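You operate a simulated robot arm through the tools that you are given. There is no shell and no other tool. Be economical: measure what you need, move in short steps, check, and stop when the job is done.

Carry out the task below with a simulated robot arm. There is one attempt and no reset: what you move stays moved.

## Task
Load the white roll in the chart recorder and give the feed crank about one turn.
Fine: roll along the cradle, recorder flap shut before the crank turns; the brown roll stays.

The check looks at the end state, three seconds after you hand in, the way a careful person would. Anything else that was tipped, shoved, dropped, spilled or broken makes it a failure.

## Robot
A 6-joint arm with a two-finger parallel gripper, fixed in place. Base frame: the origin is at the foot of the arm, x ahead of it, y to its left, z up. Lengths are in mm, angles in degrees, forces in N, time in s.
With the tool pointing down near the work surface it reaches from about 260 to 680 mm from the base axis. Its first joint turns from -66.0 to 66.0 degrees. Payload 2.9 kg.
Tool frame: the origin (TCP) lies between the finger pads and is the grasp point; the fingertips stand 30 mm ahead of it; z points along the fingers, y is the line along which they close. The gripper opens to 110 mm. The fingers are 20 mm wide and 10 mm thick; the gripper's body (48 by 112 mm) begins 55 mm behind the TCP.
Orientation is told as [roll, pitch, yaw] about the base's x, y, z axes, in that order, counted from this pose: with the fingers straight down and closing along the base's y, the tool's x points along the base's -x, its y along +y and its z along -z.

## Interface
- The arm moves only by the tool step_arm. Its argument "commands" is one flat list of numbers, 7 for each row, row after row: the shift along the tool's x, y, z in mm, then the turn, a rotation vector about the tool's x, y, z in degrees, then the opening, from 0 (shut) to 1 (fully open). In form: [x, y, z, wx, wy, wz, jaw, x, y, z, wx, wy, wz, jaw, ...]. A call has 1 to 8 rows; each row is the pose to reach, as a shift and turn from the pose commanded when the call began, along the tool's axes at that moment. A row lasts 0.2 s, in which the tool goes at most 50 mm and 8.6 degrees; a call with a longer step from one row to the next is refused whole, and so is a gripper value outside its range. Where a pose cannot be reached the arm comes as near as it can. A force on the tool above 90 N (or 10 N above the force at the start of the call, whichever is more), or a blocked arm, ends the call early, and 0.2 s more pass. Each finger travels about 108 mm/s and halts on what it meets, pressing with about 31 N; the grip force reading is that of the motor and also rises with nothing between the fingers. The clock runs only during rows and for 0.2 s after the last one: add rows that repeat a pose to give the fingers time. The reply holds the time, the measured pose of the TCP, the force on the tool along the base axes, the opening and the grip force, in the units named above and with some noise.
- Cameras (640 x 400 px; columns grow to the right, rows downward): "scene" is fixed at [80.4, 443.4, 1402.2]; the picture's right is [-0.67, -0.74, 0.00], its down [-0.36, 0.33, -0.87] and it looks along [0.65, -0.58, -0.49] (base axes); focal length 368 px, centre (320, 200). "wrist" rides on the gripper at [72, 17, -103] in the tool frame; the picture's right is [-0.23, 0.97, 0.00], its down [-0.76, -0.18, -0.62] and it looks along [-0.61, -0.14, 0.78] (tool axes); focal length 222 px, centre (320, 200). There is no depth. A picture from a camera that has moved, and an enlarged one, comes with that camera's place and axes in the base frame and with its lens. The place of the scene camera against the robot may be out by one fixed shift of up to 18 mm in any direction.
- capture(camera): a new picture of that camera. The clock stands still meanwhile.
- close_up(camera, box): a new picture of the part [left, top, right, bottom] of that camera's present view, enlarged. The clock stands still meanwhile.
- job_done(): hands the job in; it is judged then, once.

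Go step by step. Nothing tells you positions but the pictures and the camera data: compare them with the known pose of the tool, close in by small moves and look again before you grip or let go. The budget is 120 turns and 84 pictures, counting those below and the enlarged ones. Unless the task says otherwise, let go and move clear before handing in, and close with one line.

The tools are called after "Call:" as name(argument=value, ...) on one line, values as JSON. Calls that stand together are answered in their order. step_arm: Moves the arm, as the interface text tells. Its arguments: {"type":"object","properties":{"commands":{"type":"array"}},"required":["commands"]} The other tools are called the same way: capture (camera) takes a picture; close_up (camera, box) takes an enlarged picture of a part of a camera's view; job_done () hands the job in.

At the start:

```text
t: 0.0
position: [420.1, -58.5, 1214.6]
tcp_rot: [0.1, 0.0, 0.0]
ft_force: [0.0, 0.5, 0.3]
grip_width: 109.8
grip_force: 0.0
```

scene: 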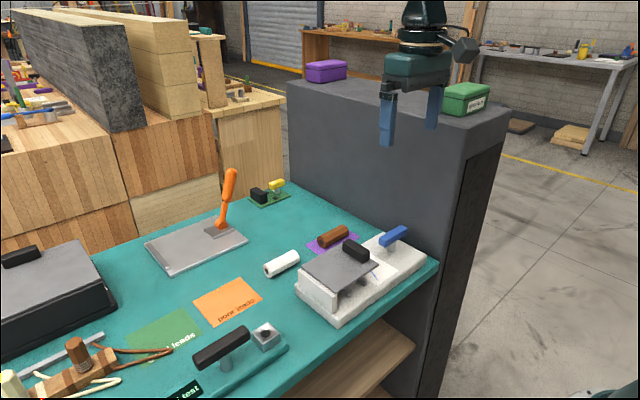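
wrist: 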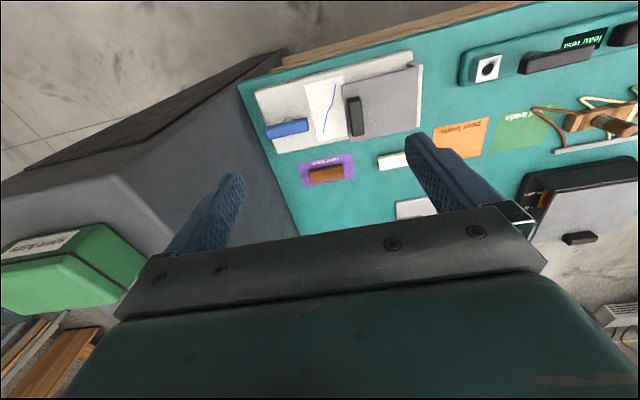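

I see the recorder (white box with grey flap, black handle and blue crank) at the table's far right, with the white roll next to it and the brown roll on a purple mat. I'll take enlarged views first.

Call:
close_up(camera="scene", box=[250, 210, 450, 335])

Call:
close_up(camera="wrist", box=[230, 40, 470, 190])

```text
3.20 times, centred on (350, 272) of scene
camera zoom: at [80.4, 443.4, 1402.2], right [-0.67, -0.74, 0.0], down [-0.36, 0.33, -0.87], along [0.65, -0.58, -0.49], focal length 1177 px, centre (224, -32)
```

zoom: 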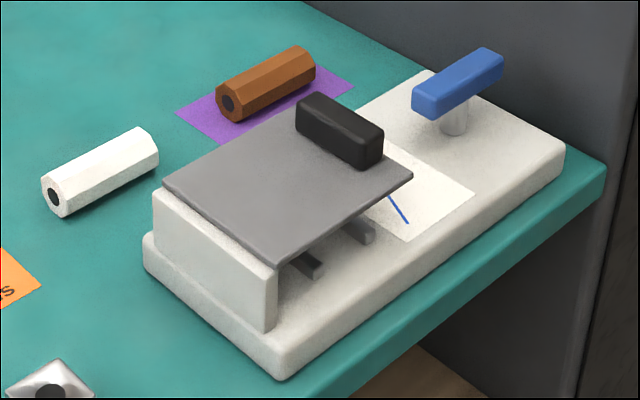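

```text
2.67 times, centred on (350, 115) of wrist
camera zoom: at [347.9, -41.3, 1316.4], right [0.23, 0.97, 0.0], down [0.76, -0.18, 0.62], along [0.61, -0.14, -0.78], focal length 592 px, centre (240, 427)
```

zoom: 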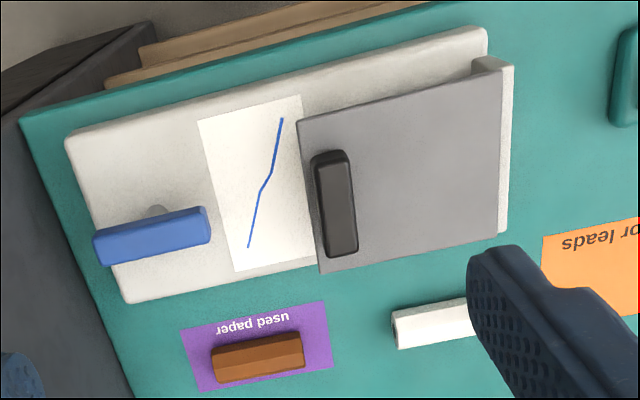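

The recorder looks aligned with base y, about x 418–546 and y −179 to 101. Its flap seems hinged on the +y wall with the handle near (489, −10), and the crank is near (478, −130). I'll move above the handle and look again.

Call:
step_arm(commands=[-17, 12, 38, 0, 0, 0, 1, -34, 24, 76, 0, 0, 0, 0.8, -51, 36, 114, 0, 0, 0, 0.6, -69, 48, 150, 0, 0, 0, 0.5])

Call:
capture(camera="wrist")

Call:
close_up(camera="scene", box=[250, 150, 450, 335])

```text
t: 1.0
position: [489.3, -9.1, 1063.9]
tcp_rot: [0.0, 0.0, 0.0]
ft_force: [0.1, 0.4, 0.1]
grip_width: 55.2
grip_force: 0.0
```

```text
79 pictures are left
camera wrist: at [417.5, 8.1, 1166.6], right [0.23, 0.97, 0.0], down [0.76, -0.18, 0.62], along [0.61, -0.14, -0.78], focal length 222 px, centre (320, 200)
```

wrist: 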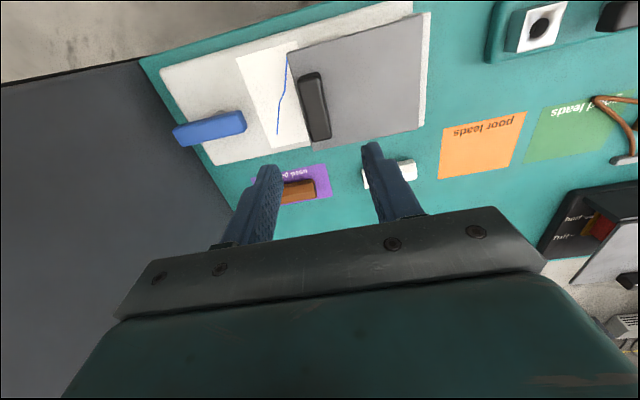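

```text
2.16 times, centred on (350, 242) of scene
camera zoom: at [80.4, 443.4, 1402.2], right [-0.67, -0.74, 0.0], down [-0.36, 0.33, -0.87], along [0.65, -0.58, -0.49], focal length 795 px, centre (255, 108)
```

zoom: 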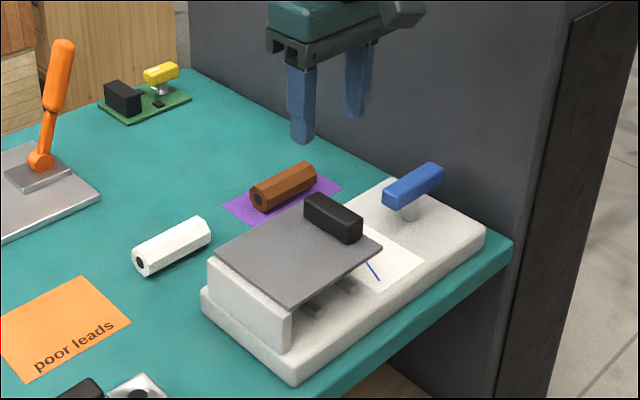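

The jaws are over the handle area. I'll enlarge both views to get the heights from the parallax.

Call:
close_up(camera="wrist", box=[150, 0, 440, 180])

```text
2.21 times, centred on (295, 90) of wrist
camera zoom: at [417.5, 8.1, 1166.6], right [0.23, 0.97, 0.0], down [0.76, -0.18, 0.62], along [0.61, -0.14, -0.78], focal length 490 px, centre (375, 443)
```

zoom: 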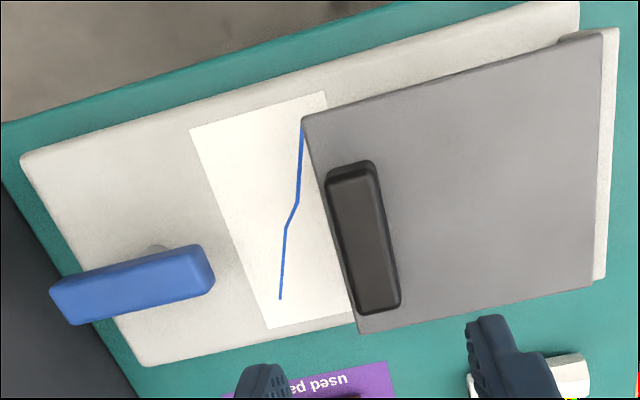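

Parallax gives a flap top of about z = 925 and a handle top of about 943, centred near (481, −10). The crank bar is near (478, −132) at z ≈ 925. I'll lower the open jaws over the handle.

Call:
step_arm(commands=[4, -1, 40, 0, 0, 0, 0.5, 8, -1.4, 75, 0, 0, 0, 0.5, 8, -1.4, 95, 0, 0, 0, 0.5, 8, -1.4, 102, 0, 0, 0, 0.5])

Call:
close_up(camera="scene", box=[250, 180, 450, 335])

Call:
capture(camera="wrist")

```text
t: 2.0
position: [478.7, -11.0, 963.3]
tcp_rot: [0.0, 0.1, -0.1]
ft_force: [-0.4, 0.6, 0.6]
grip_width: 55.1
grip_force: 0.0
```

```text
2.58 times, centred on (350, 258) of scene
camera zoom: at [80.4, 443.4, 1402.2], right [-0.67, -0.74, 0.0], down [-0.36, 0.33, -0.87], along [0.65, -0.58, -0.49], focal length 949 px, centre (243, 52)
```

zoom: 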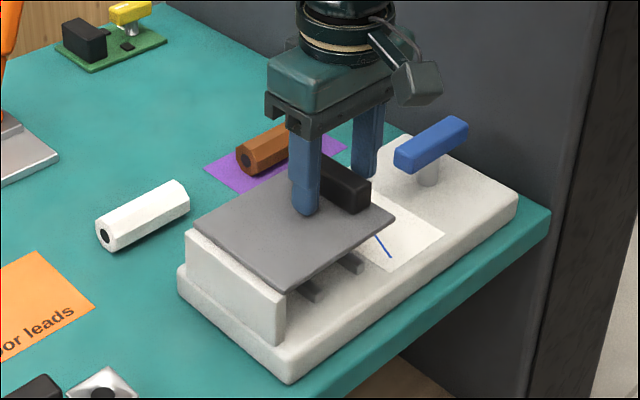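

```text
75 pictures are left
camera wrist: at [407.3, 7.3, 1065.0], right [0.23, 0.97, 0.0], down [0.76, -0.18, 0.62], along [0.61, -0.14, -0.78], focal length 222 px, centre (320, 200)
```

wrist: 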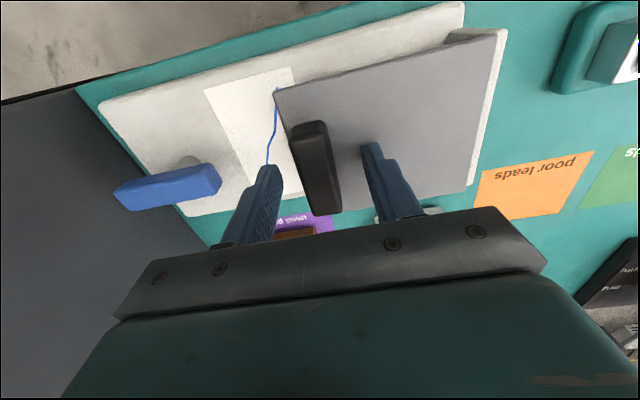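

The handle lies between the fingers. I'll go 3 mm lower and close on it.

Call:
step_arm(commands=[0, 0, 3, 0, 0, 0, 0.4, 0, 0, 3, 0, 0, 0, 0.25, 0, 0, 3, 0, 0, 0, 0.1, 0, 0, 3, 0, 0, 0, 0.1])

Call:
capture(camera="wrist")

```text
t: 3.0
position: [479.4, -11.7, 960.1]
tcp_rot: [0.0, -0.1, -0.2]
ft_force: [0.6, -5.7, 5.8]
grip_width: 21.4
grip_force: 44.8
```

```text
74 pictures are left
camera wrist: at [407.4, 6.0, 1062.0], right [0.23, 0.97, 0.0], down [0.76, -0.18, 0.62], along [0.61, -0.14, -0.78], focal length 222 px, centre (320, 200)
```

wrist: 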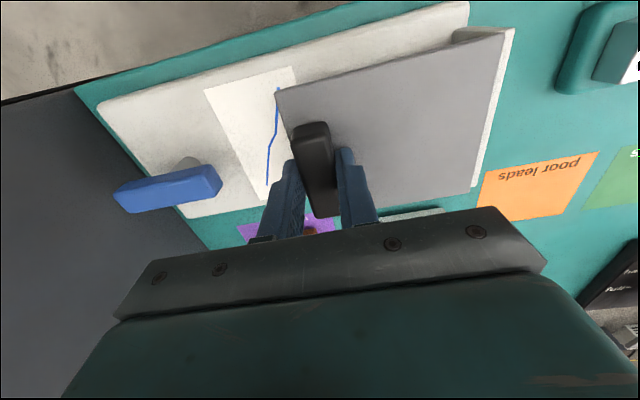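

Gripped (21 mm wide). Next is a careful 16° lift along an arc around the assumed hinge at (y ≈ 94, z ≈ 922), followed by a check.

Call:
step_arm(commands=[0, 2.9, -7.3, 4, 0, 0, 0.1, 0, 6.3, -14.3, 8, 0, 0, 0.1, 0, 10.3, -21.1, 12, 0, 0, 0.1, 0, 14.6, -27.6, 16, 0, 0, 0.1])

Call:
close_up(camera="scene", box=[250, 150, 450, 335])

```text
t: 4.0
position: [479.1, 1.9, 987.3]
tcp_rot: [-16.1, 0.1, -0.1]
ft_force: [-8.3, -11.3, 7.0]
grip_width: 21.4
grip_force: 44.8
```

```text
2.16 times, centred on (350, 242) of scene
camera zoom: at [80.2, 443.0, 1402.4], right [-0.67, -0.74, 0.0], down [-0.36, 0.33, -0.87], along [0.65, -0.58, -0.49], focal length 795 px, centre (255, 108)
```

zoom: 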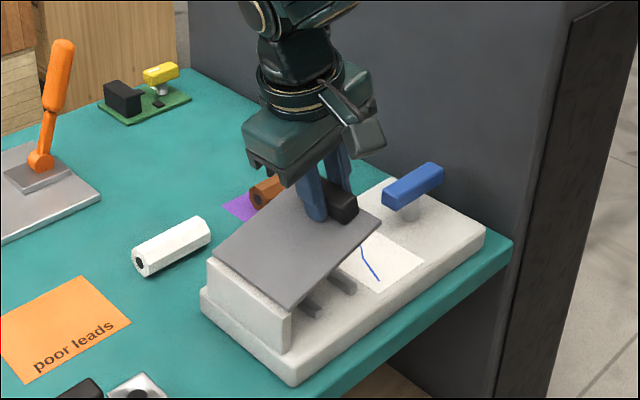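

The flap hinges as assumed, with small forces. I'll continue the arc by 32°.

Call:
step_arm(commands=[0, 2.9, -7.3, 4, 0, 0, 0.1, 0, 6.3, -14.3, 8, 0, 0, 0.1, 0, 10.3, -21.1, 12, 0, 0, 0.1, 0, 14.6, -27.6, 16, 0, 0, 0.1, 0, 19.4, -33.8, 20, 0, 0, 0.1, 0, 24.6, -39.6, 24, 0, 0, 0.1, 0, 30.2, -45.1, 28, 0, 0, 0.1, 0, 36.2, -50.1, 32, 0, 0, 0.1])

Call:
close_up(camera="scene", box=[250, 150, 450, 335])

```text
t: 5.8
position: [479.0, 50.1, 1025.4]
tcp_rot: [-48.3, 0.0, -0.2]
ft_force: [-17.3, -17.0, 14.7]
grip_width: 21.0
grip_force: 45.2
```

```text
2.16 times, centred on (350, 242) of scene
camera zoom: at [79.8, 442.8, 1402.5], right [-0.67, -0.74, 0.0], down [-0.36, 0.33, -0.87], along [0.65, -0.58, -0.49], focal length 795 px, centre (255, 108)
```

zoom: 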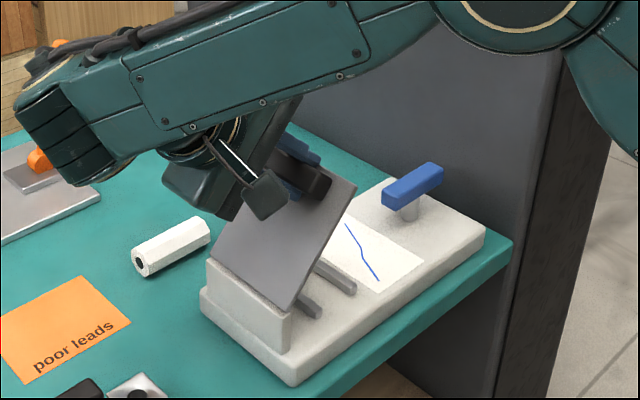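

It's moving well, but the side force suggests I'm running slightly inside the true radius. I'll continue with a small outward correction.

Call:
step_arm(commands=[0, 2.0, -7.3, 4, 0, 0, 0.1, 0, 4.8, -14.3, 8, 0, 0, 0.1, 0, 8.3, -21.1, 12, 0, 0, 0.1, 0, 12.4, -27.6, 16, 0, 0, 0.1, 0, 17, -33.8, 20, 0, 0, 0.1, 0, 22.0, -39.6, 24, 0, 0, 0.1, 0, 27.4, -45.1, 28, 0, 0, 0.1, 0, 33.2, -50.1, 32, 0, 0, 0.1])

Call:
capture(camera="scene")

Call:
capture(camera="wrist")

```text
t: 7.4
position: [406.1, 8.7, 966.5]
tcp_rot: [-73.3, -3.9, 1.3]
ft_force: [-2.8, -0.3, 11.1]
grip_width: 11.0
grip_force: 0.0
out of reach, approached as far as the arm can: row 1, 2, 3, 4, 5, 6, 7
stopped in row 7: the force on the tool passed its limit (the readings are from after the stop); the commanded pose is now the measured one
```

```text
71 pictures are left
```

scene: 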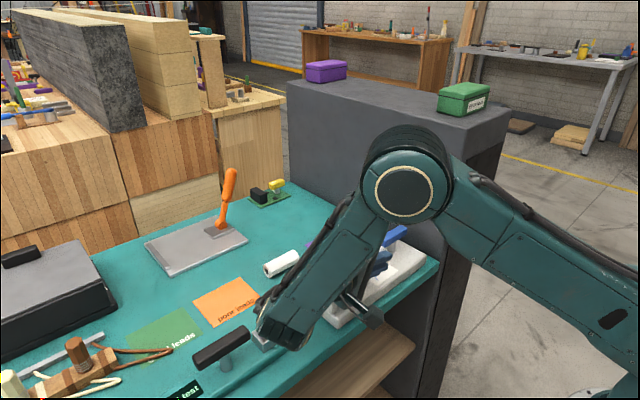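

```text
70 pictures are left
camera wrist: at [332.4, 111.3, 973.3], right [0.28, 0.29, -0.92], down [0.72, 0.56, 0.4], along [0.63, -0.78, -0.05], focal length 222 px, centre (320, 200)
```

wrist: 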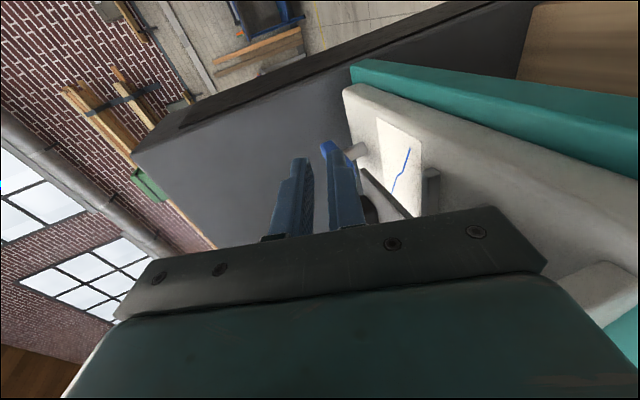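

The last part of the arc was beyond the arm's reach: the jaws slid off the handle and the call stopped on force. I need a closer look before moving out.

Call:
close_up(camera="scene", box=[240, 200, 450, 340])

Call:
close_up(camera="wrist", box=[240, 80, 460, 250])

```text
2.86 times, centred on (345, 270) of scene
camera zoom: at [80.2, 443.3, 1402.3], right [-0.67, -0.74, 0.0], down [-0.36, 0.33, -0.87], along [0.65, -0.58, -0.49], focal length 1051 px, centre (249, 0)
```

zoom: 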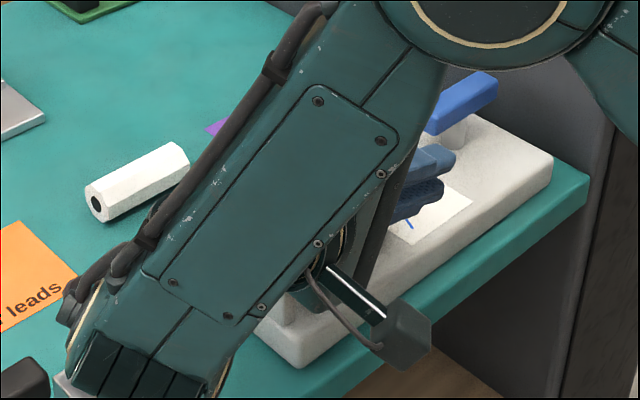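

```text
2.35 times, centred on (350, 165) of wrist
camera zoom: at [332.4, 111.3, 973.3], right [0.28, 0.29, -0.92], down [0.72, 0.56, 0.4], along [0.63, -0.78, -0.05], focal length 523 px, centre (249, 282)
```

zoom: 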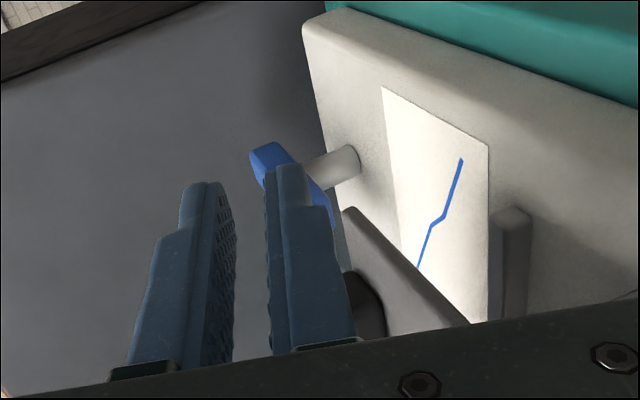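

The flap has dropped back to a low angle beneath the fingers, and nothing else seems disturbed. I'll back straight up while rolling the tool back toward vertical.

Call:
step_arm(commands=[0, -10, -3, -4, 0, 0, 0.1, 0, -20, -6, -8, 0, 0, 0.1, 0, -35, -10, -14, 0, 0, 0.1, 0, -55, -16, -20, 0, 0, 0.1, 0, -75, -22, -26, 0, 0, 0.1, 0, -95, -28, -32, 0, 0, 0.1])

Call:
capture(camera="scene")

```text
t: 8.8
position: [399.3, 8.1, 1064.8]
tcp_rot: [-41.1, -3.5, 1.3]
ft_force: [-0.2, 0.3, 0.4]
grip_width: 11.0
grip_force: 0.1
```

```text
67 pictures are left
```

scene: 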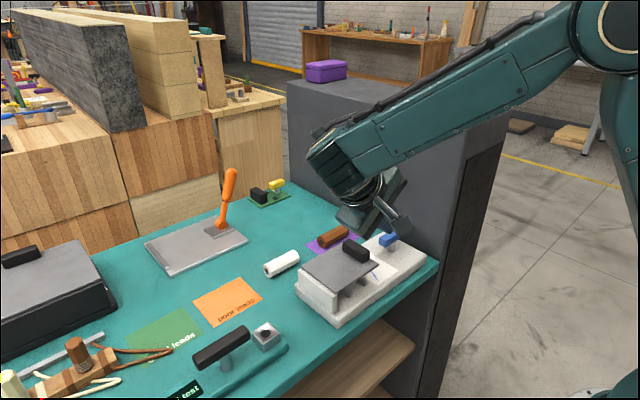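

Everything is intact and the flap has swung shut by itself. New plan: grip the handle by its two ends, closing along x, so it can pivot in the pads while I arc it past vertical. First I'll level the tool above the handle.

Call:
step_arm(commands=[-15, -2, 0, -8, 0, 0, 0.3, -30, -5, 3, -16, 0, 0, 0.5, -45, -8, 6, -24, 0, 0, 0.7, -65, -11, 9, -32, 0, 0, 0.8, -82, -13.6, 11.8, -41, 0, 0, 0.8])

```text
refused: row 5 steps farther than a row can; nothing moved
```

Call:
step_arm(commands=[-15, -2, 0, -8, 0, 0, 0.3, -30, -5, 3, -16, 0, 0, 0.5, -45, -8, 6, -24, 0, 0, 0.7, -65, -11, 9, -32, 0, 0, 0.8, -82, -13.6, 11.8, -40, 0, 0, 0.8])

```text
t: 10.0
position: [482.4, -9.5, 1069.8]
tcp_rot: [-1.1, -3.6, 1.2]
ft_force: [0.3, -0.2, 0.4]
grip_width: 88.0
grip_force: 0.0
```

Next I'll remove the small tilt, then start the yaw.

Call:
step_arm(commands=[0, 0, 0, -1.1, 3.6, 1.2, 0.8])

Call:
step_arm(commands=[0, 0, 0, 0, 0, -8.5, 0.8, 0, 0, 0, 0, 0, -17, 0.8, 0, 0, 0, 0, 0, -25.5, 0.8, 0, 0, 0, 0, 0, -34, 0.8, 0, 0, 0, 0, 0, -42.5, 0.8])

Call:
step_arm(commands=[0, 0, 0, 0, 0, -8.5, 0.8, 0, 0, 0, 0, 0, -17, 0.8, 0, 0, 0, 0, 0, -25.5, 0.8, 0, 0, 0, 0, 0, -34, 0.8, 0, 0, 0, 0, 0, -42.5, 0.8, 0, 0, 0, 0, 0, -47.5, 0.8])

Call:
capture(camera="wrist")

```text
t: 10.4
position: [483.5, -9.2, 1070.9]
tcp_rot: [-0.1, -0.1, 0.1]
ft_force: [-0.2, 0.5, -0.4]
grip_width: 87.9
grip_force: 0.0
```

```text
t: 11.6
position: [483.2, -9.7, 1068.8]
tcp_rot: [0.0, 0.0, 42.7]
ft_force: [0.8, -0.1, -0.1]
grip_width: 87.8
grip_force: 0.1
```

```text
t: 13.0
position: [483.4, -8.9, 1068.0]
tcp_rot: [0.0, 0.2, 90.2]
ft_force: [-0.7, 0.2, 0.2]
grip_width: 88.0
grip_force: 0.1
```

```text
66 pictures are left
camera wrist: at [467.9, -80.3, 1170.4], right [-0.97, 0.22, 0.0], down [0.18, 0.76, 0.62], along [0.14, 0.61, -0.78], focal length 222 px, centre (320, 200)
```

wrist: 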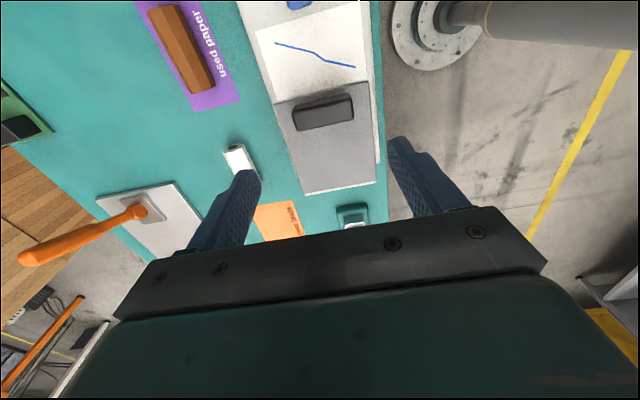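

Yaw is at 90°. I'll enlarge the view to measure the handle's ends.

Call:
close_up(camera="wrist", box=[220, 0, 420, 200])

```text
2.00 times, centred on (320, 100) of wrist
camera zoom: at [467.9, -80.3, 1170.4], right [-0.97, 0.22, 0.0], down [0.18, 0.76, 0.62], along [0.14, 0.61, -0.78], focal length 444 px, centre (320, 400)
```

zoom: 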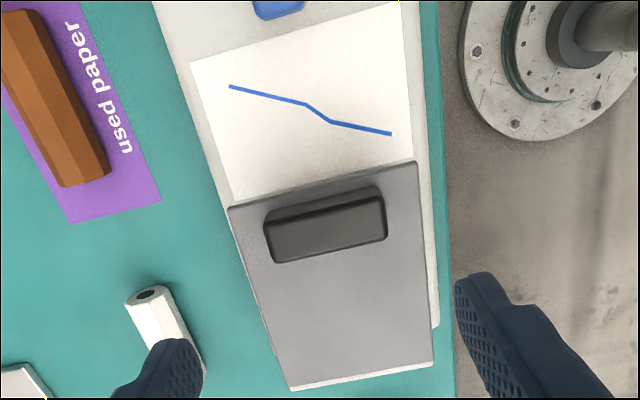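

The handle spans about x 451–510. I'll check the scene view to see whether the recorder shifted during the slip.

Call:
close_up(camera="scene", box=[250, 150, 450, 335])

```text
2.16 times, centred on (350, 242) of scene
camera zoom: at [80.4, 443.4, 1402.2], right [-0.67, -0.74, 0.0], down [-0.36, 0.33, -0.87], along [0.65, -0.58, -0.49], focal length 795 px, centre (255, 108)
```

zoom: 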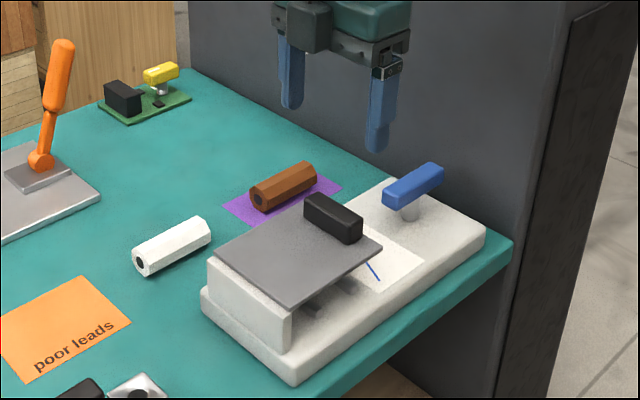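

The recorder hasn't moved. I'll descend with the jaws straddling the handle's ends and stop just above the flap.

Call:
step_arm(commands=[0, 1, 40, 0, 0, 0, 0.8, -1, 2.4, 80, 0, 0, 0, 0.8, -1, 2.4, 100, 0, 0, 0, 0.8, -1, 2.4, 107, 0, 0, 0, 0.8])

Call:
close_up(camera="scene", box=[290, 190, 430, 310])

Call:
capture(camera="wrist")

```text
t: 14.0
position: [482.2, -5.8, 959.7]
tcp_rot: [-0.1, 0.1, 90.0]
ft_force: [0.6, -0.7, 4.6]
grip_width: 88.3
grip_force: 0.7
```

```text
3.33 times, centred on (360, 250) of scene
camera zoom: at [80.4, 443.4, 1402.2], right [-0.67, -0.74, 0.0], down [-0.36, 0.33, -0.87], along [0.65, -0.58, -0.49], focal length 1226 px, centre (187, 33)
```

zoom: 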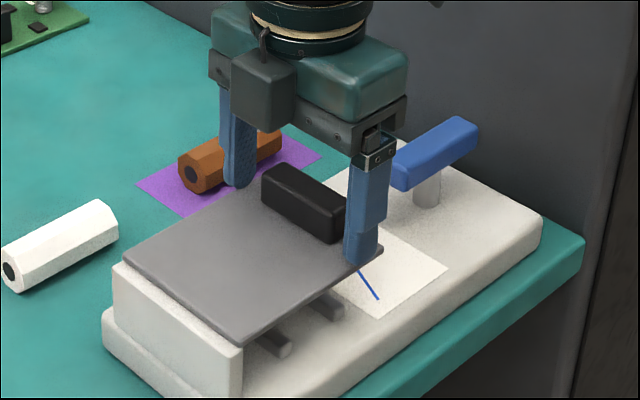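

```text
62 pictures are left
camera wrist: at [465.9, -77.9, 1062.1], right [-0.97, 0.23, 0.0], down [0.18, 0.76, 0.62], along [0.14, 0.61, -0.78], focal length 222 px, centre (320, 200)
```

wrist: 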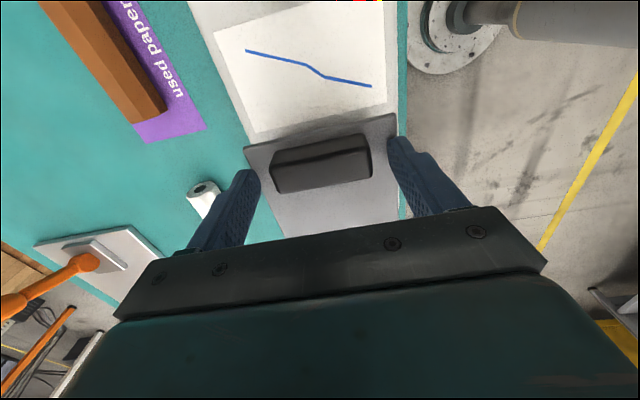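

There's light contact with the flap, so I'll rise 2 mm, shift slightly and close on the handle ends.

Call:
step_arm(commands=[2, 0, -2, 0, 0, 0, 0.7, 2, 0, -2, 0, 0, 0, 0.55, 2, 0, -2, 0, 0, 0, 0.45, 2, 0, -2, 0, 0, 0, 0.45, 2, 0, -2, 0, 0, 0, 0.45])

Call:
close_up(camera="scene", box=[290, 190, 430, 310])

```text
t: 15.2
position: [480.6, -8.0, 961.3]
tcp_rot: [0.3, 0.1, 90.1]
ft_force: [-18.1, 2.3, -0.9]
grip_width: 59.4
grip_force: 45.1
```

```text
3.33 times, centred on (360, 250) of scene
camera zoom: at [80.0, 443.4, 1402.2], right [-0.67, -0.74, 0.0], down [-0.36, 0.33, -0.87], along [0.65, -0.58, -0.49], focal length 1226 px, centre (187, 33)
```

zoom: 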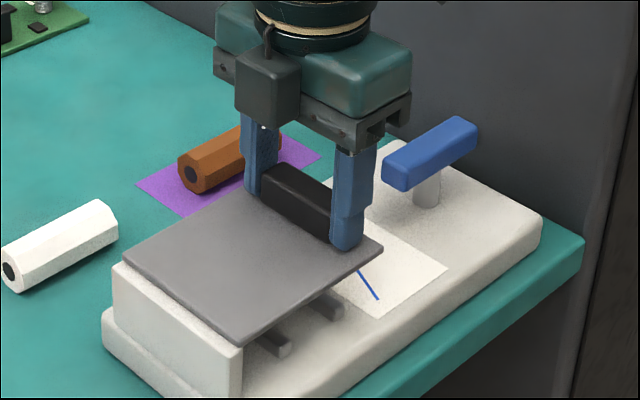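

Gripped at 59 mm. I'll ease off the sideways load and lift through the first 24°, tilting the tool less than the flap.

Call:
step_arm(commands=[0, 2, 0, 0, 0, 0, 0.45, -2.7, 2, -11.1, 0, 2.4, 0, 0.45, -6.5, 2, -21.9, 0, 4.8, 0, 0.45, -11.4, 2, -32.4, 0, 7.2, 0, 0.45, -17.5, 2, -42.3, 0, 9.6, 0, 0.45])

Call:
close_up(camera="scene", box=[290, 170, 430, 310])

```text
t: 16.4
position: [480.4, 6.8, 1005.3]
tcp_rot: [-0.1, 9.7, 90.2]
ft_force: [7.6, 10.4, -20.7]
grip_width: 59.8
grip_force: 45.3
```

```text
2.86 times, centred on (360, 240) of scene
camera zoom: at [81.0, 443.7, 1402.1], right [-0.67, -0.74, 0.0], down [-0.36, 0.33, -0.87], along [0.65, -0.58, -0.49], focal length 1051 px, centre (206, 86)
```

zoom: 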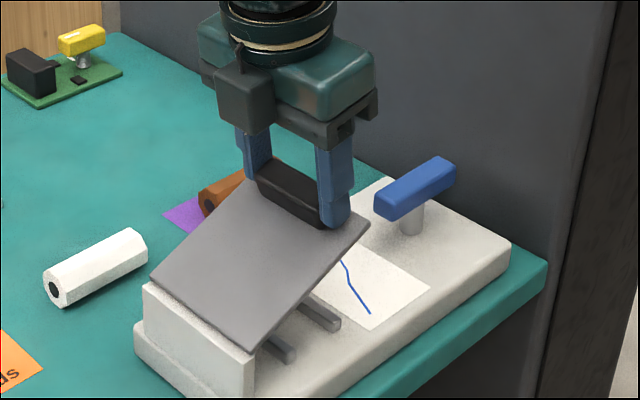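

The handle is pivoting in the pads as intended. Continuing to about 48°.

Call:
step_arm(commands=[-5.4, 0, -10.3, 0, 2.4, 0, 0.45, -11.8, 0, -20.2, 0, 4.8, 0, 0.45, -19.3, 0, -29.2, 0, 7.2, 0, 0.45, -27.6, 0, -37.6, 0, 9.6, 0, 0.45])

Call:
close_up(camera="scene", box=[290, 150, 430, 310])

```text
t: 17.4
position: [479.9, 40.7, 1038.5]
tcp_rot: [-0.3, 19.2, 89.7]
ft_force: [14.4, -11.4, -4.7]
grip_width: 60.1
grip_force: 44.9
```

```text
2.50 times, centred on (360, 230) of scene
camera zoom: at [81.0, 443.1, 1402.3], right [-0.67, -0.74, 0.0], down [-0.36, 0.33, -0.87], along [0.65, -0.58, -0.49], focal length 919 px, centre (220, 125)
```

zoom: 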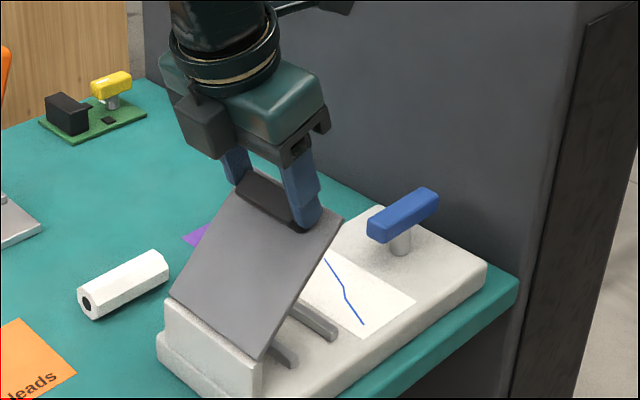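

Still tracking. On to about 72°.

Call:
step_arm(commands=[-7.9, 0, -9, 0, 2.4, 0, 0.45, -16.7, 0, -17.1, 0, 4.8, 0, 0.45, -26.2, 0, -24.4, 0, 7.2, 0, 0.45, -36.3, 0, -30.6, 0, 9.6, 0, 0.45])

Call:
close_up(camera="scene", box=[270, 120, 430, 310])

```text
t: 18.4
position: [480.4, 85.2, 1054.7]
tcp_rot: [-0.1, 29.0, 90.3]
ft_force: [20.6, -8.1, -14.1]
grip_width: 59.6
grip_force: 45.0
```

```text
2.11 times, centred on (350, 215) of scene
camera zoom: at [81.3, 443.2, 1402.2], right [-0.67, -0.74, 0.0], down [-0.36, 0.33, -0.87], along [0.65, -0.58, -0.49], focal length 774 px, centre (257, 168)
```

zoom: 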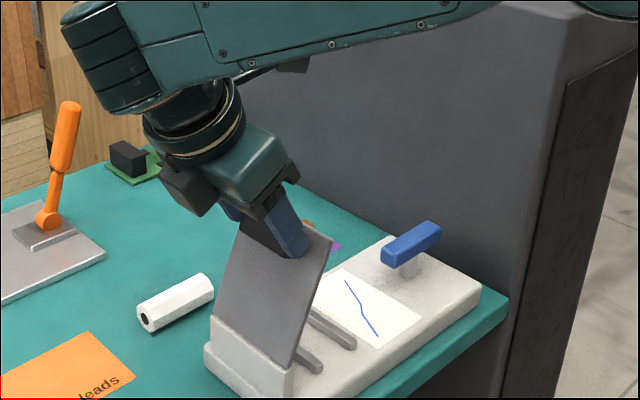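

Next, through vertical to about 96°.

Call:
step_arm(commands=[-10, 0, -6.9, 0, 2.4, 0, 0.45, -20.4, 0, -12.8, 0, 4.8, 0, 0.45, -31.6, 0, -17.9, 0, 7.2, 0, 0.45, -43.1, 0, -21.6, 0, 9.6, 0, 0.45])

Call:
close_up(camera="scene", box=[270, 120, 430, 310])

```text
t: 19.4
position: [472.8, 126.9, 1043.1]
tcp_rot: [-1.0, 38.4, 90.2]
ft_force: [44.5, 3.9, 18.1]
grip_width: 72.5
grip_force: 22.2
out of reach, approached as far as the arm can: row 3, 4
```

```text
2.11 times, centred on (350, 215) of scene
camera zoom: at [81.5, 443.4, 1402.1], right [-0.67, -0.74, 0.0], down [-0.36, 0.33, -0.87], along [0.65, -0.58, -0.49], focal length 774 px, centre (257, 168)
```

zoom: 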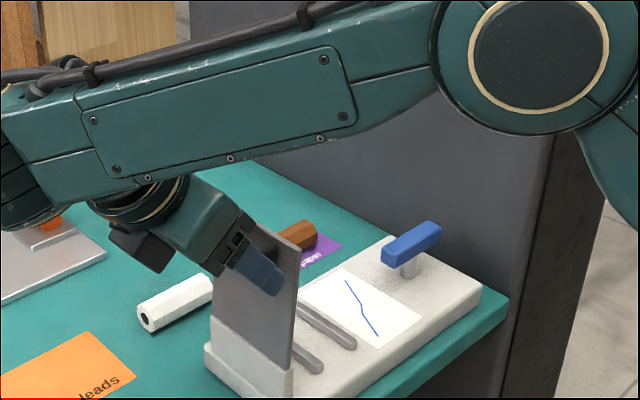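

The tilt reached its limit near 38° and the flap is about vertical, but the grip widened to 72 mm. I'll look from the wrist before continuing.

Call:
capture(camera="wrist")

Call:
close_up(camera="scene", box=[310, 170, 380, 230])

```text
56 pictures are left
camera wrist: at [455.6, 134.7, 1167.1], right [-0.97, 0.16, -0.15], down [0.16, 0.99, 0.02], along [0.16, -0.01, -0.99], focal length 222 px, centre (320, 200)
```

wrist: 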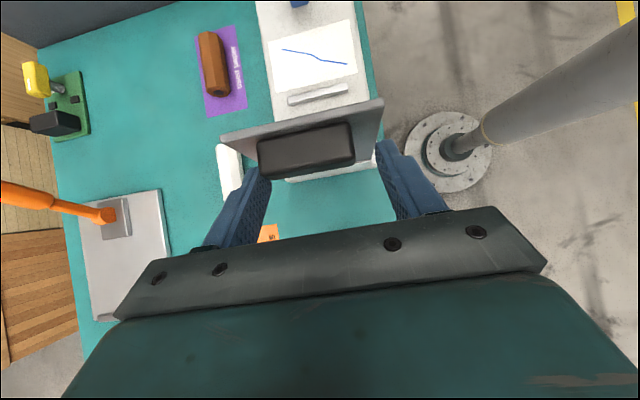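

```text
6.67 times, centred on (345, 200) of scene
camera zoom: at [81.5, 443.4, 1402.1], right [-0.67, -0.74, 0.0], down [-0.36, 0.33, -0.87], along [0.65, -0.58, -0.49], focal length 2452 px, centre (153, 200)
```

zoom: 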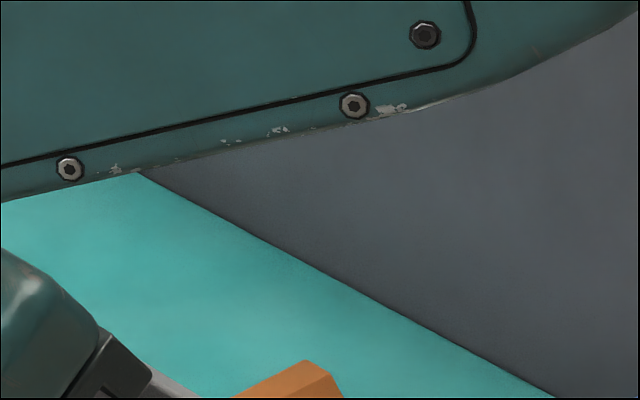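

The flap is at about 86° and only one finger is loaded, because the arm drifted in −x at its limit. I'll step back to a pose with less tilt and re-centre the grip.

Call:
step_arm(commands=[5.4, 0, 3.4, 0, -2.6, 0, 0.45, 10.9, 0, 6.9, 0, -5.2, 0, 0.45, 16.4, 0, 10.3, 0, -7.8, 0, 0.45, 21.8, 0, 13.8, 0, -10.4, 0, 0.45])

Call:
capture(camera="wrist")

Call:
close_up(camera="scene", box=[270, 120, 430, 310])

```text
t: 20.4
position: [473.7, 98.8, 1045.3]
tcp_rot: [-0.8, 28.2, 90.0]
ft_force: [45.4, 3.8, -6.2]
grip_width: 72.1
grip_force: 22.6
```

```text
54 pictures are left
camera wrist: at [456.0, 84.5, 1169.1], right [-0.97, 0.19, -0.12], down [0.17, 0.97, 0.19], along [0.15, 0.17, -0.97], focal length 222 px, centre (320, 200)
```

wrist: 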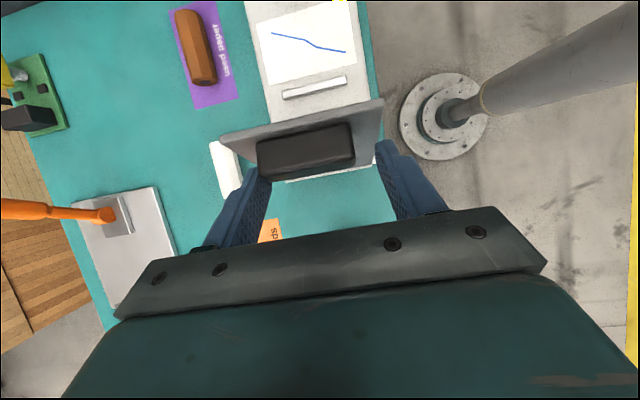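

```text
2.11 times, centred on (350, 215) of scene
camera zoom: at [81.9, 443.5, 1402.1], right [-0.67, -0.74, 0.0], down [-0.37, 0.33, -0.87], along [0.65, -0.58, -0.49], focal length 774 px, centre (257, 168)
```

zoom: 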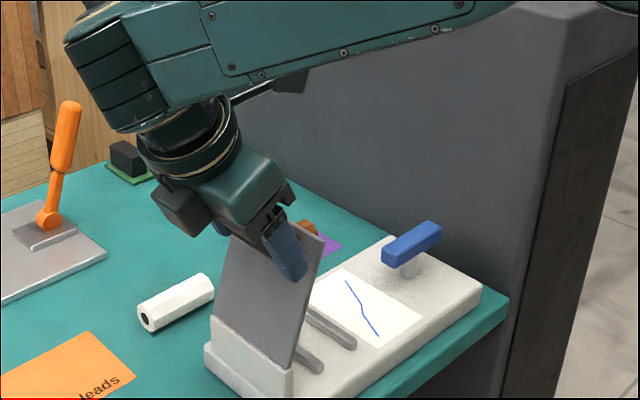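

The flap is still held at about 78°. I'll shift +x by about 7 mm so both fingers grip again.

Call:
step_arm(commands=[0, -4, 0, 0, 0, 0, 0.45, 0, -8, 0, 0, 0, 0, 0.45, 0, -8, 0, 0, 0, 0, 0.45])

```text
t: 21.2
position: [480.0, 99.7, 1045.5]
tcp_rot: [-0.4, 28.2, 90.0]
ft_force: [26.0, 1.3, 4.8]
grip_width: 62.4
grip_force: 12.7
```

Re-gripped, nearly centred. Now I'll push past vertical to about 104°, easing the tilt down a little.

Call:
step_arm(commands=[0, -2, 0, 0, 0, 0, 0.45, -4.9, -2, -3, 0, -0.5, 0, 0.45, -9.8, -2, -6, 0, -1, 0, 0.45, -14.8, -2, -8.5, 0, -1.5, 0, 0.45, -19.9, -2, -11, 0, -2, 0, 0.45, -25.3, -2, -13, 0, -2.5, 0, 0.45])

Call:
capture(camera="wrist")

Call:
close_up(camera="scene", box=[270, 120, 430, 310])

```text
t: 22.6
position: [478.8, 126.5, 1043.6]
tcp_rot: [-0.3, 25.7, 90.0]
ft_force: [23.5, -3.1, 1.2]
grip_width: 61.2
grip_force: 11.9
```

```text
52 pictures are left
camera wrist: at [462.6, 107.1, 1167.1], right [-0.97, 0.2, -0.1], down [0.17, 0.96, 0.23], along [0.15, 0.21, -0.97], focal length 222 px, centre (320, 200)
```

wrist: 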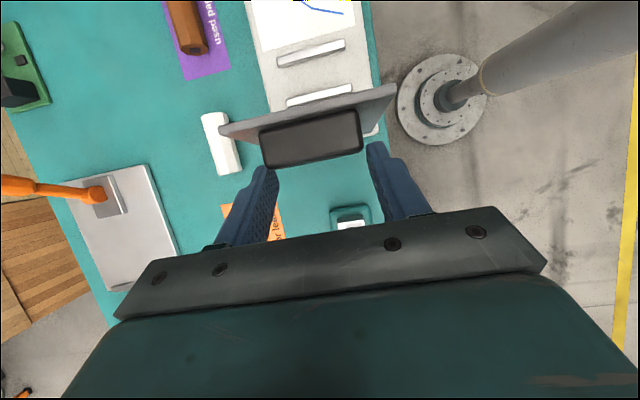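

```text
2.11 times, centred on (350, 215) of scene
camera zoom: at [81.1, 443.3, 1402.2], right [-0.67, -0.74, 0.0], down [-0.36, 0.33, -0.87], along [0.65, -0.58, -0.49], focal length 774 px, centre (257, 168)
```

zoom: 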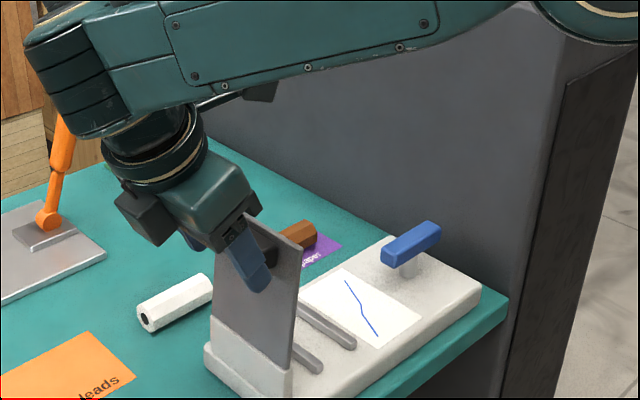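

The flap is at about 88°. I'll re-centre in x to firm up the grip, then pull another 20 mm in +y.

Call:
step_arm(commands=[0, -4, 0, 0, 0, 0, 0.45, 0, -4, 0, 0, 0, 0, 0.42, -4.5, -4, -2.2, 0, 0, 0, 0.42, -9, -4, -4, 0, 0, 0, 0.42, -13.5, -4, -6, 0, 0, 0, 0.42, -18.5, -4, -7, 0, 0, 0, 0.42])

Call:
capture(camera="wrist")

Call:
close_up(camera="scene", box=[270, 120, 430, 310])

```text
t: 24.0
position: [480.9, 145.7, 1040.6]
tcp_rot: [0.4, 25.7, 90.1]
ft_force: [-20.8, -15.2, -14.1]
grip_width: 59.1
grip_force: 45.3
```

```text
50 pictures are left
camera wrist: at [465.1, 126.1, 1163.9], right [-0.97, 0.21, -0.09], down [0.18, 0.96, 0.23], along [0.14, 0.21, -0.97], focal length 222 px, centre (320, 200)
```

wrist: 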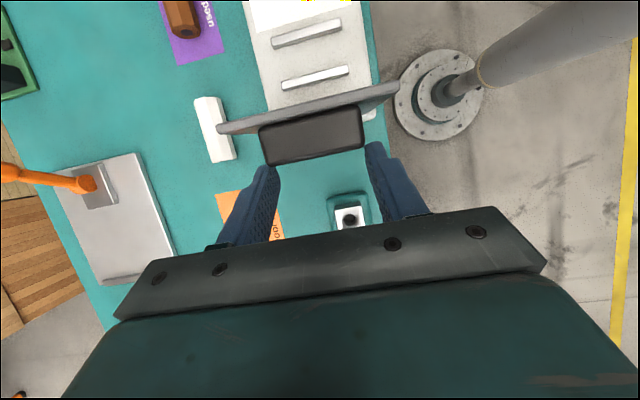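

```text
2.11 times, centred on (350, 215) of scene
camera zoom: at [80.0, 443.0, 1402.4], right [-0.67, -0.74, 0.0], down [-0.36, 0.33, -0.87], along [0.65, -0.58, -0.49], focal length 774 px, centre (257, 168)
```

zoom: 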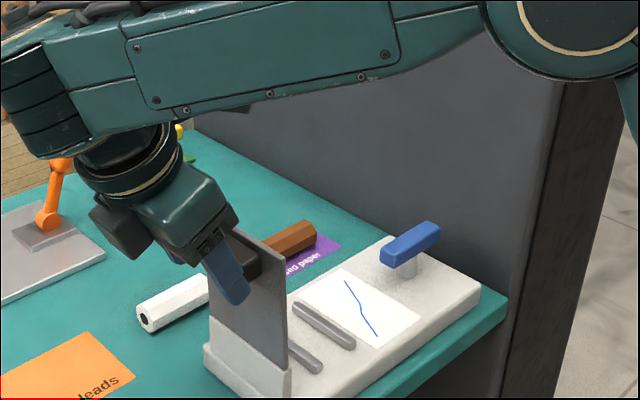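

The flap is past vertical now, at about 97°. Another 10 mm of pull, then I'll open the jaws.

Call:
step_arm(commands=[-5, 2, -0.5, 0, 0, 0, 0.45, -10.5, 2, -0.5, 0, 0, 0, 0.45, -10.5, 2, -0.5, 0, 0, 0, 0.45])

Call:
close_up(camera="scene", box=[270, 120, 430, 310])

```text
t: 24.8
position: [480.1, 155.5, 1037.8]
tcp_rot: [0.0, 25.5, 90.1]
ft_force: [-10.9, -13.3, -1.3]
grip_width: 59.4
grip_force: 44.0
```

```text
2.11 times, centred on (350, 215) of scene
camera zoom: at [80.2, 443.0, 1402.4], right [-0.67, -0.74, 0.0], down [-0.36, 0.33, -0.87], along [0.65, -0.58, -0.49], focal length 774 px, centre (257, 168)
```

zoom: 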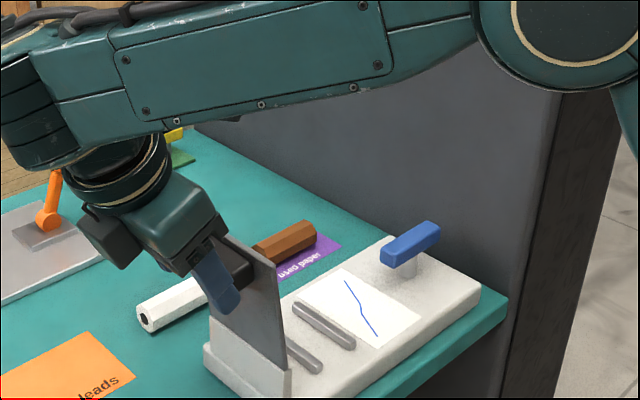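

The flap is at about 101°. I'll release and see whether it stays.

Call:
step_arm(commands=[0, 0, 0, 0, 0, 0, 0.6, 0, 0, 0, 0, 0, 0, 0.75, -2, 0, -25, 0, 0, 0, 0.75, -4, 0, -60, 0, 0, 0, 0.75])

Call:
close_up(camera="scene", box=[270, 120, 430, 310])

```text
t: 25.8
position: [465.8, 174.4, 1073.5]
tcp_rot: [-0.2, 25.4, 90.0]
ft_force: [-0.2, -0.4, 0.8]
grip_width: 82.4
grip_force: 0.1
out of reach, approached as far as the arm can: row 4
```

```text
2.11 times, centred on (350, 215) of scene
camera zoom: at [80.5, 443.3, 1402.2], right [-0.67, -0.74, 0.0], down [-0.36, 0.33, -0.87], along [0.65, -0.58, -0.49], focal length 774 px, centre (257, 168)
```

zoom: 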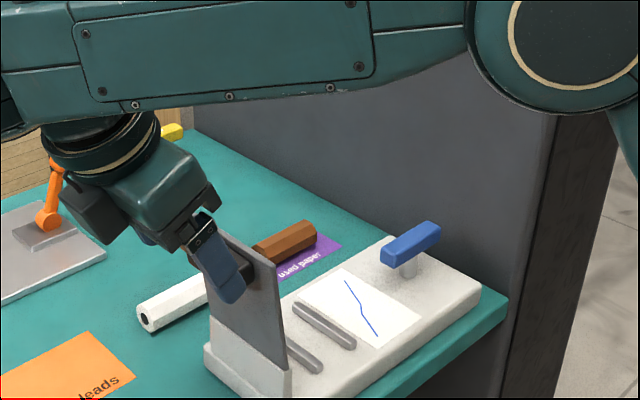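

The flap stays open. I'll retreat upward and level the tool, staying clear of the flap.

Call:
step_arm(commands=[-2, -8, 0, 0, -4, 0, 0.8, -2, -12, -10, 0, -8, 0, 0.8, 2, -12, -25, 0, -13, 0, 0.8, 5, -12, -45, 0, -19, 0, 0.8, 8, -12, -65, 0, -25.4, 0, 0.8])

Call:
capture(camera="scene")

Call:
capture(camera="wrist")

```text
t: 27.0
position: [479.4, 195.8, 1137.2]
tcp_rot: [0.0, 0.2, 89.6]
ft_force: [-0.7, 0.3, -0.5]
grip_width: 88.1
grip_force: 0.1
```

```text
46 pictures are left
```

scene: 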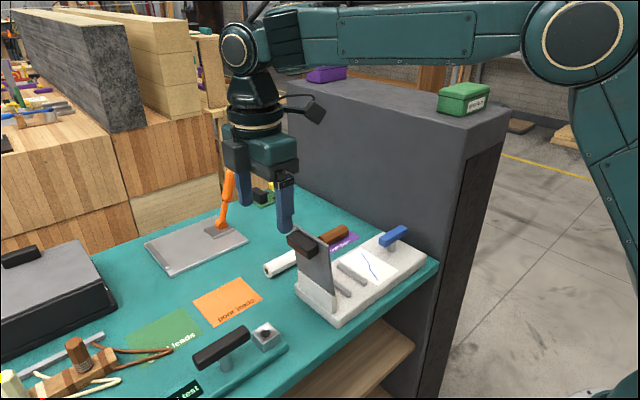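

```text
45 pictures are left
camera wrist: at [462.2, 123.6, 1239.5], right [-0.97, 0.23, 0.0], down [0.18, 0.76, 0.62], along [0.14, 0.6, -0.78], focal length 222 px, centre (320, 200)
```

wrist: 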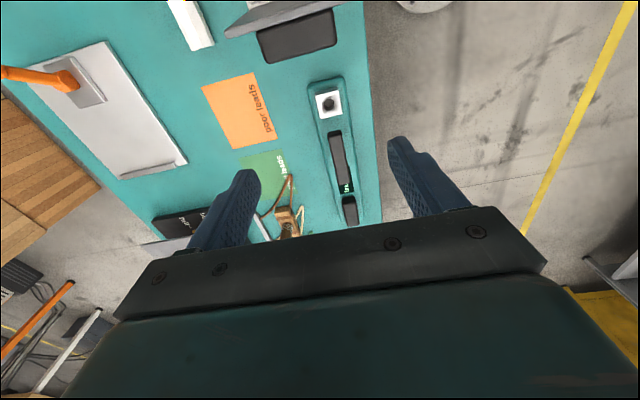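

The flap is resting open and two cradle rails running along x are visible. The roll lies along y, so it must turn 90°. I'll fly over at a safe height and look at the cradle and roll.

Call:
step_arm(commands=[38, -18, 0, 0, 0, 0, 0.6, 78, -36, 0, 0, 0, 0, 0.5, 118, -54, 4, 0, 0, 0, 0.5, 150, -70, 10, 0, 0, 0, 0.5, 176, -81, 17, 0, 0, 0, 0.5])

Call:
capture(camera="wrist")

Call:
close_up(camera="scene", box=[250, 210, 450, 335])

```text
t: 28.2
position: [559.9, 20.2, 1119.4]
tcp_rot: [-0.1, 0.2, 90.0]
ft_force: [1.0, 0.3, -0.3]
grip_width: 54.9
grip_force: 0.2
```

```text
44 pictures are left
camera wrist: at [543.7, -51.2, 1221.7], right [-0.97, 0.23, 0.0], down [0.18, 0.76, 0.62], along [0.14, 0.6, -0.78], focal length 222 px, centre (320, 200)
```

wrist: 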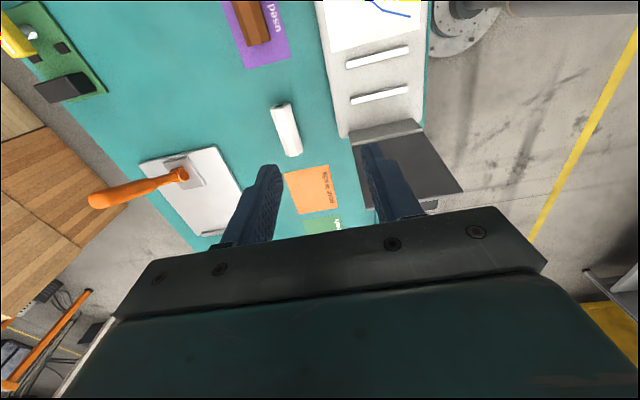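

```text
3.20 times, centred on (350, 272) of scene
camera zoom: at [80.4, 443.3, 1402.2], right [-0.67, -0.74, 0.0], down [-0.36, 0.33, -0.87], along [0.65, -0.58, -0.49], focal length 1177 px, centre (224, -32)
```

zoom: 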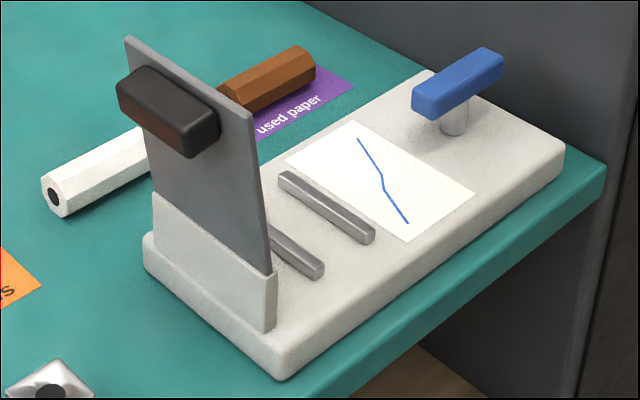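

Flap, rails and roll are all visible. I'll enlarge the wrist view to measure the rails and roll.

Call:
close_up(camera="wrist", box=[230, 10, 470, 170])

```text
2.50 times, centred on (350, 90) of wrist
camera zoom: at [543.7, -51.2, 1221.7], right [-0.97, 0.23, 0.0], down [0.18, 0.76, 0.62], along [0.14, 0.6, -0.78], focal length 555 px, centre (245, 475)
```

zoom: 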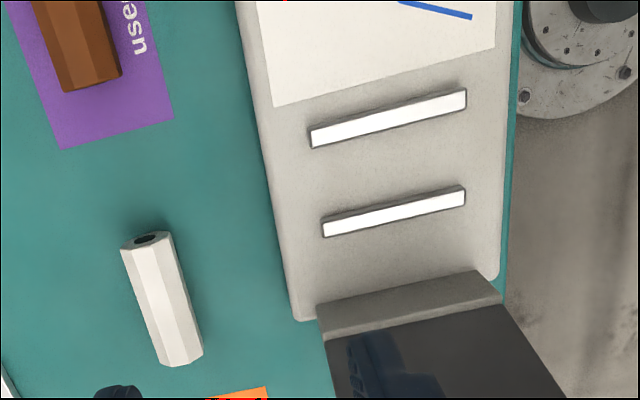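

Rails: x 440–518, centred at y ≈ −1 and 45, so the cradle centre is about (479, 22). The roll is roughly 80 × 32 mm, centred near (626, 67). I'll move above the roll and check.

Call:
step_arm(commands=[-12, -17, 25, 0, 0, 0, 0.5, -24, -34, 55, 0, 0, 0, 0.5, -36, -50, 85, 0, 0, 0, 0.5, -47, -66, 115, 0, 0, 0, 0.5])

Call:
capture(camera="wrist")

Call:
close_up(camera="scene", box=[210, 170, 350, 290])

```text
t: 29.2
position: [627.9, 65.4, 1001.5]
tcp_rot: [-0.1, 0.3, 90.1]
ft_force: [-0.3, -0.5, -0.3]
grip_width: 55.0
grip_force: 0.1
```

```text
41 pictures are left
camera wrist: at [611.9, -4.7, 1104.6], right [-0.97, 0.23, 0.0], down [0.18, 0.76, 0.62], along [0.14, 0.6, -0.78], focal length 222 px, centre (320, 200)
```

wrist: 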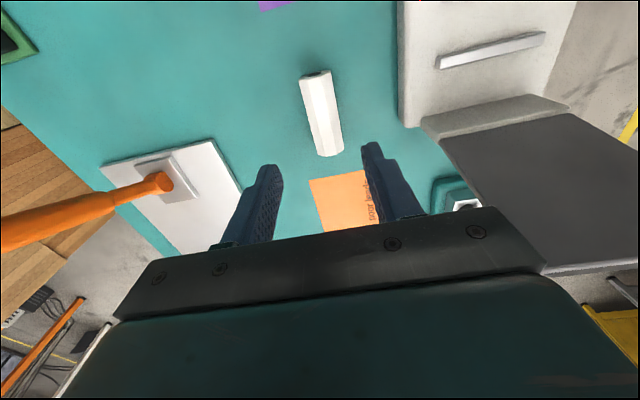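

```text
3.33 times, centred on (280, 230) of scene
camera zoom: at [80.4, 443.3, 1402.2], right [-0.67, -0.74, 0.0], down [-0.36, 0.33, -0.87], along [0.65, -0.58, -0.49], focal length 1226 px, centre (453, 100)
```

zoom: 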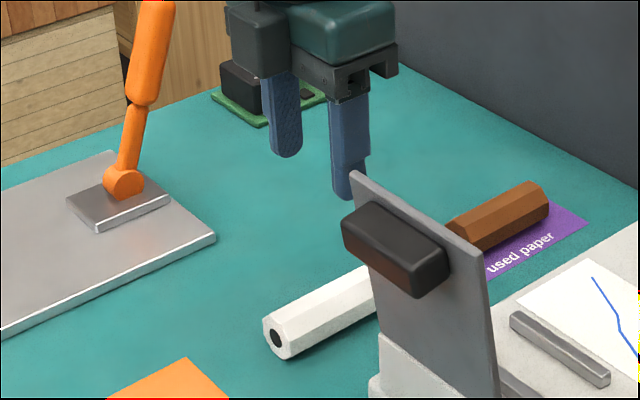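

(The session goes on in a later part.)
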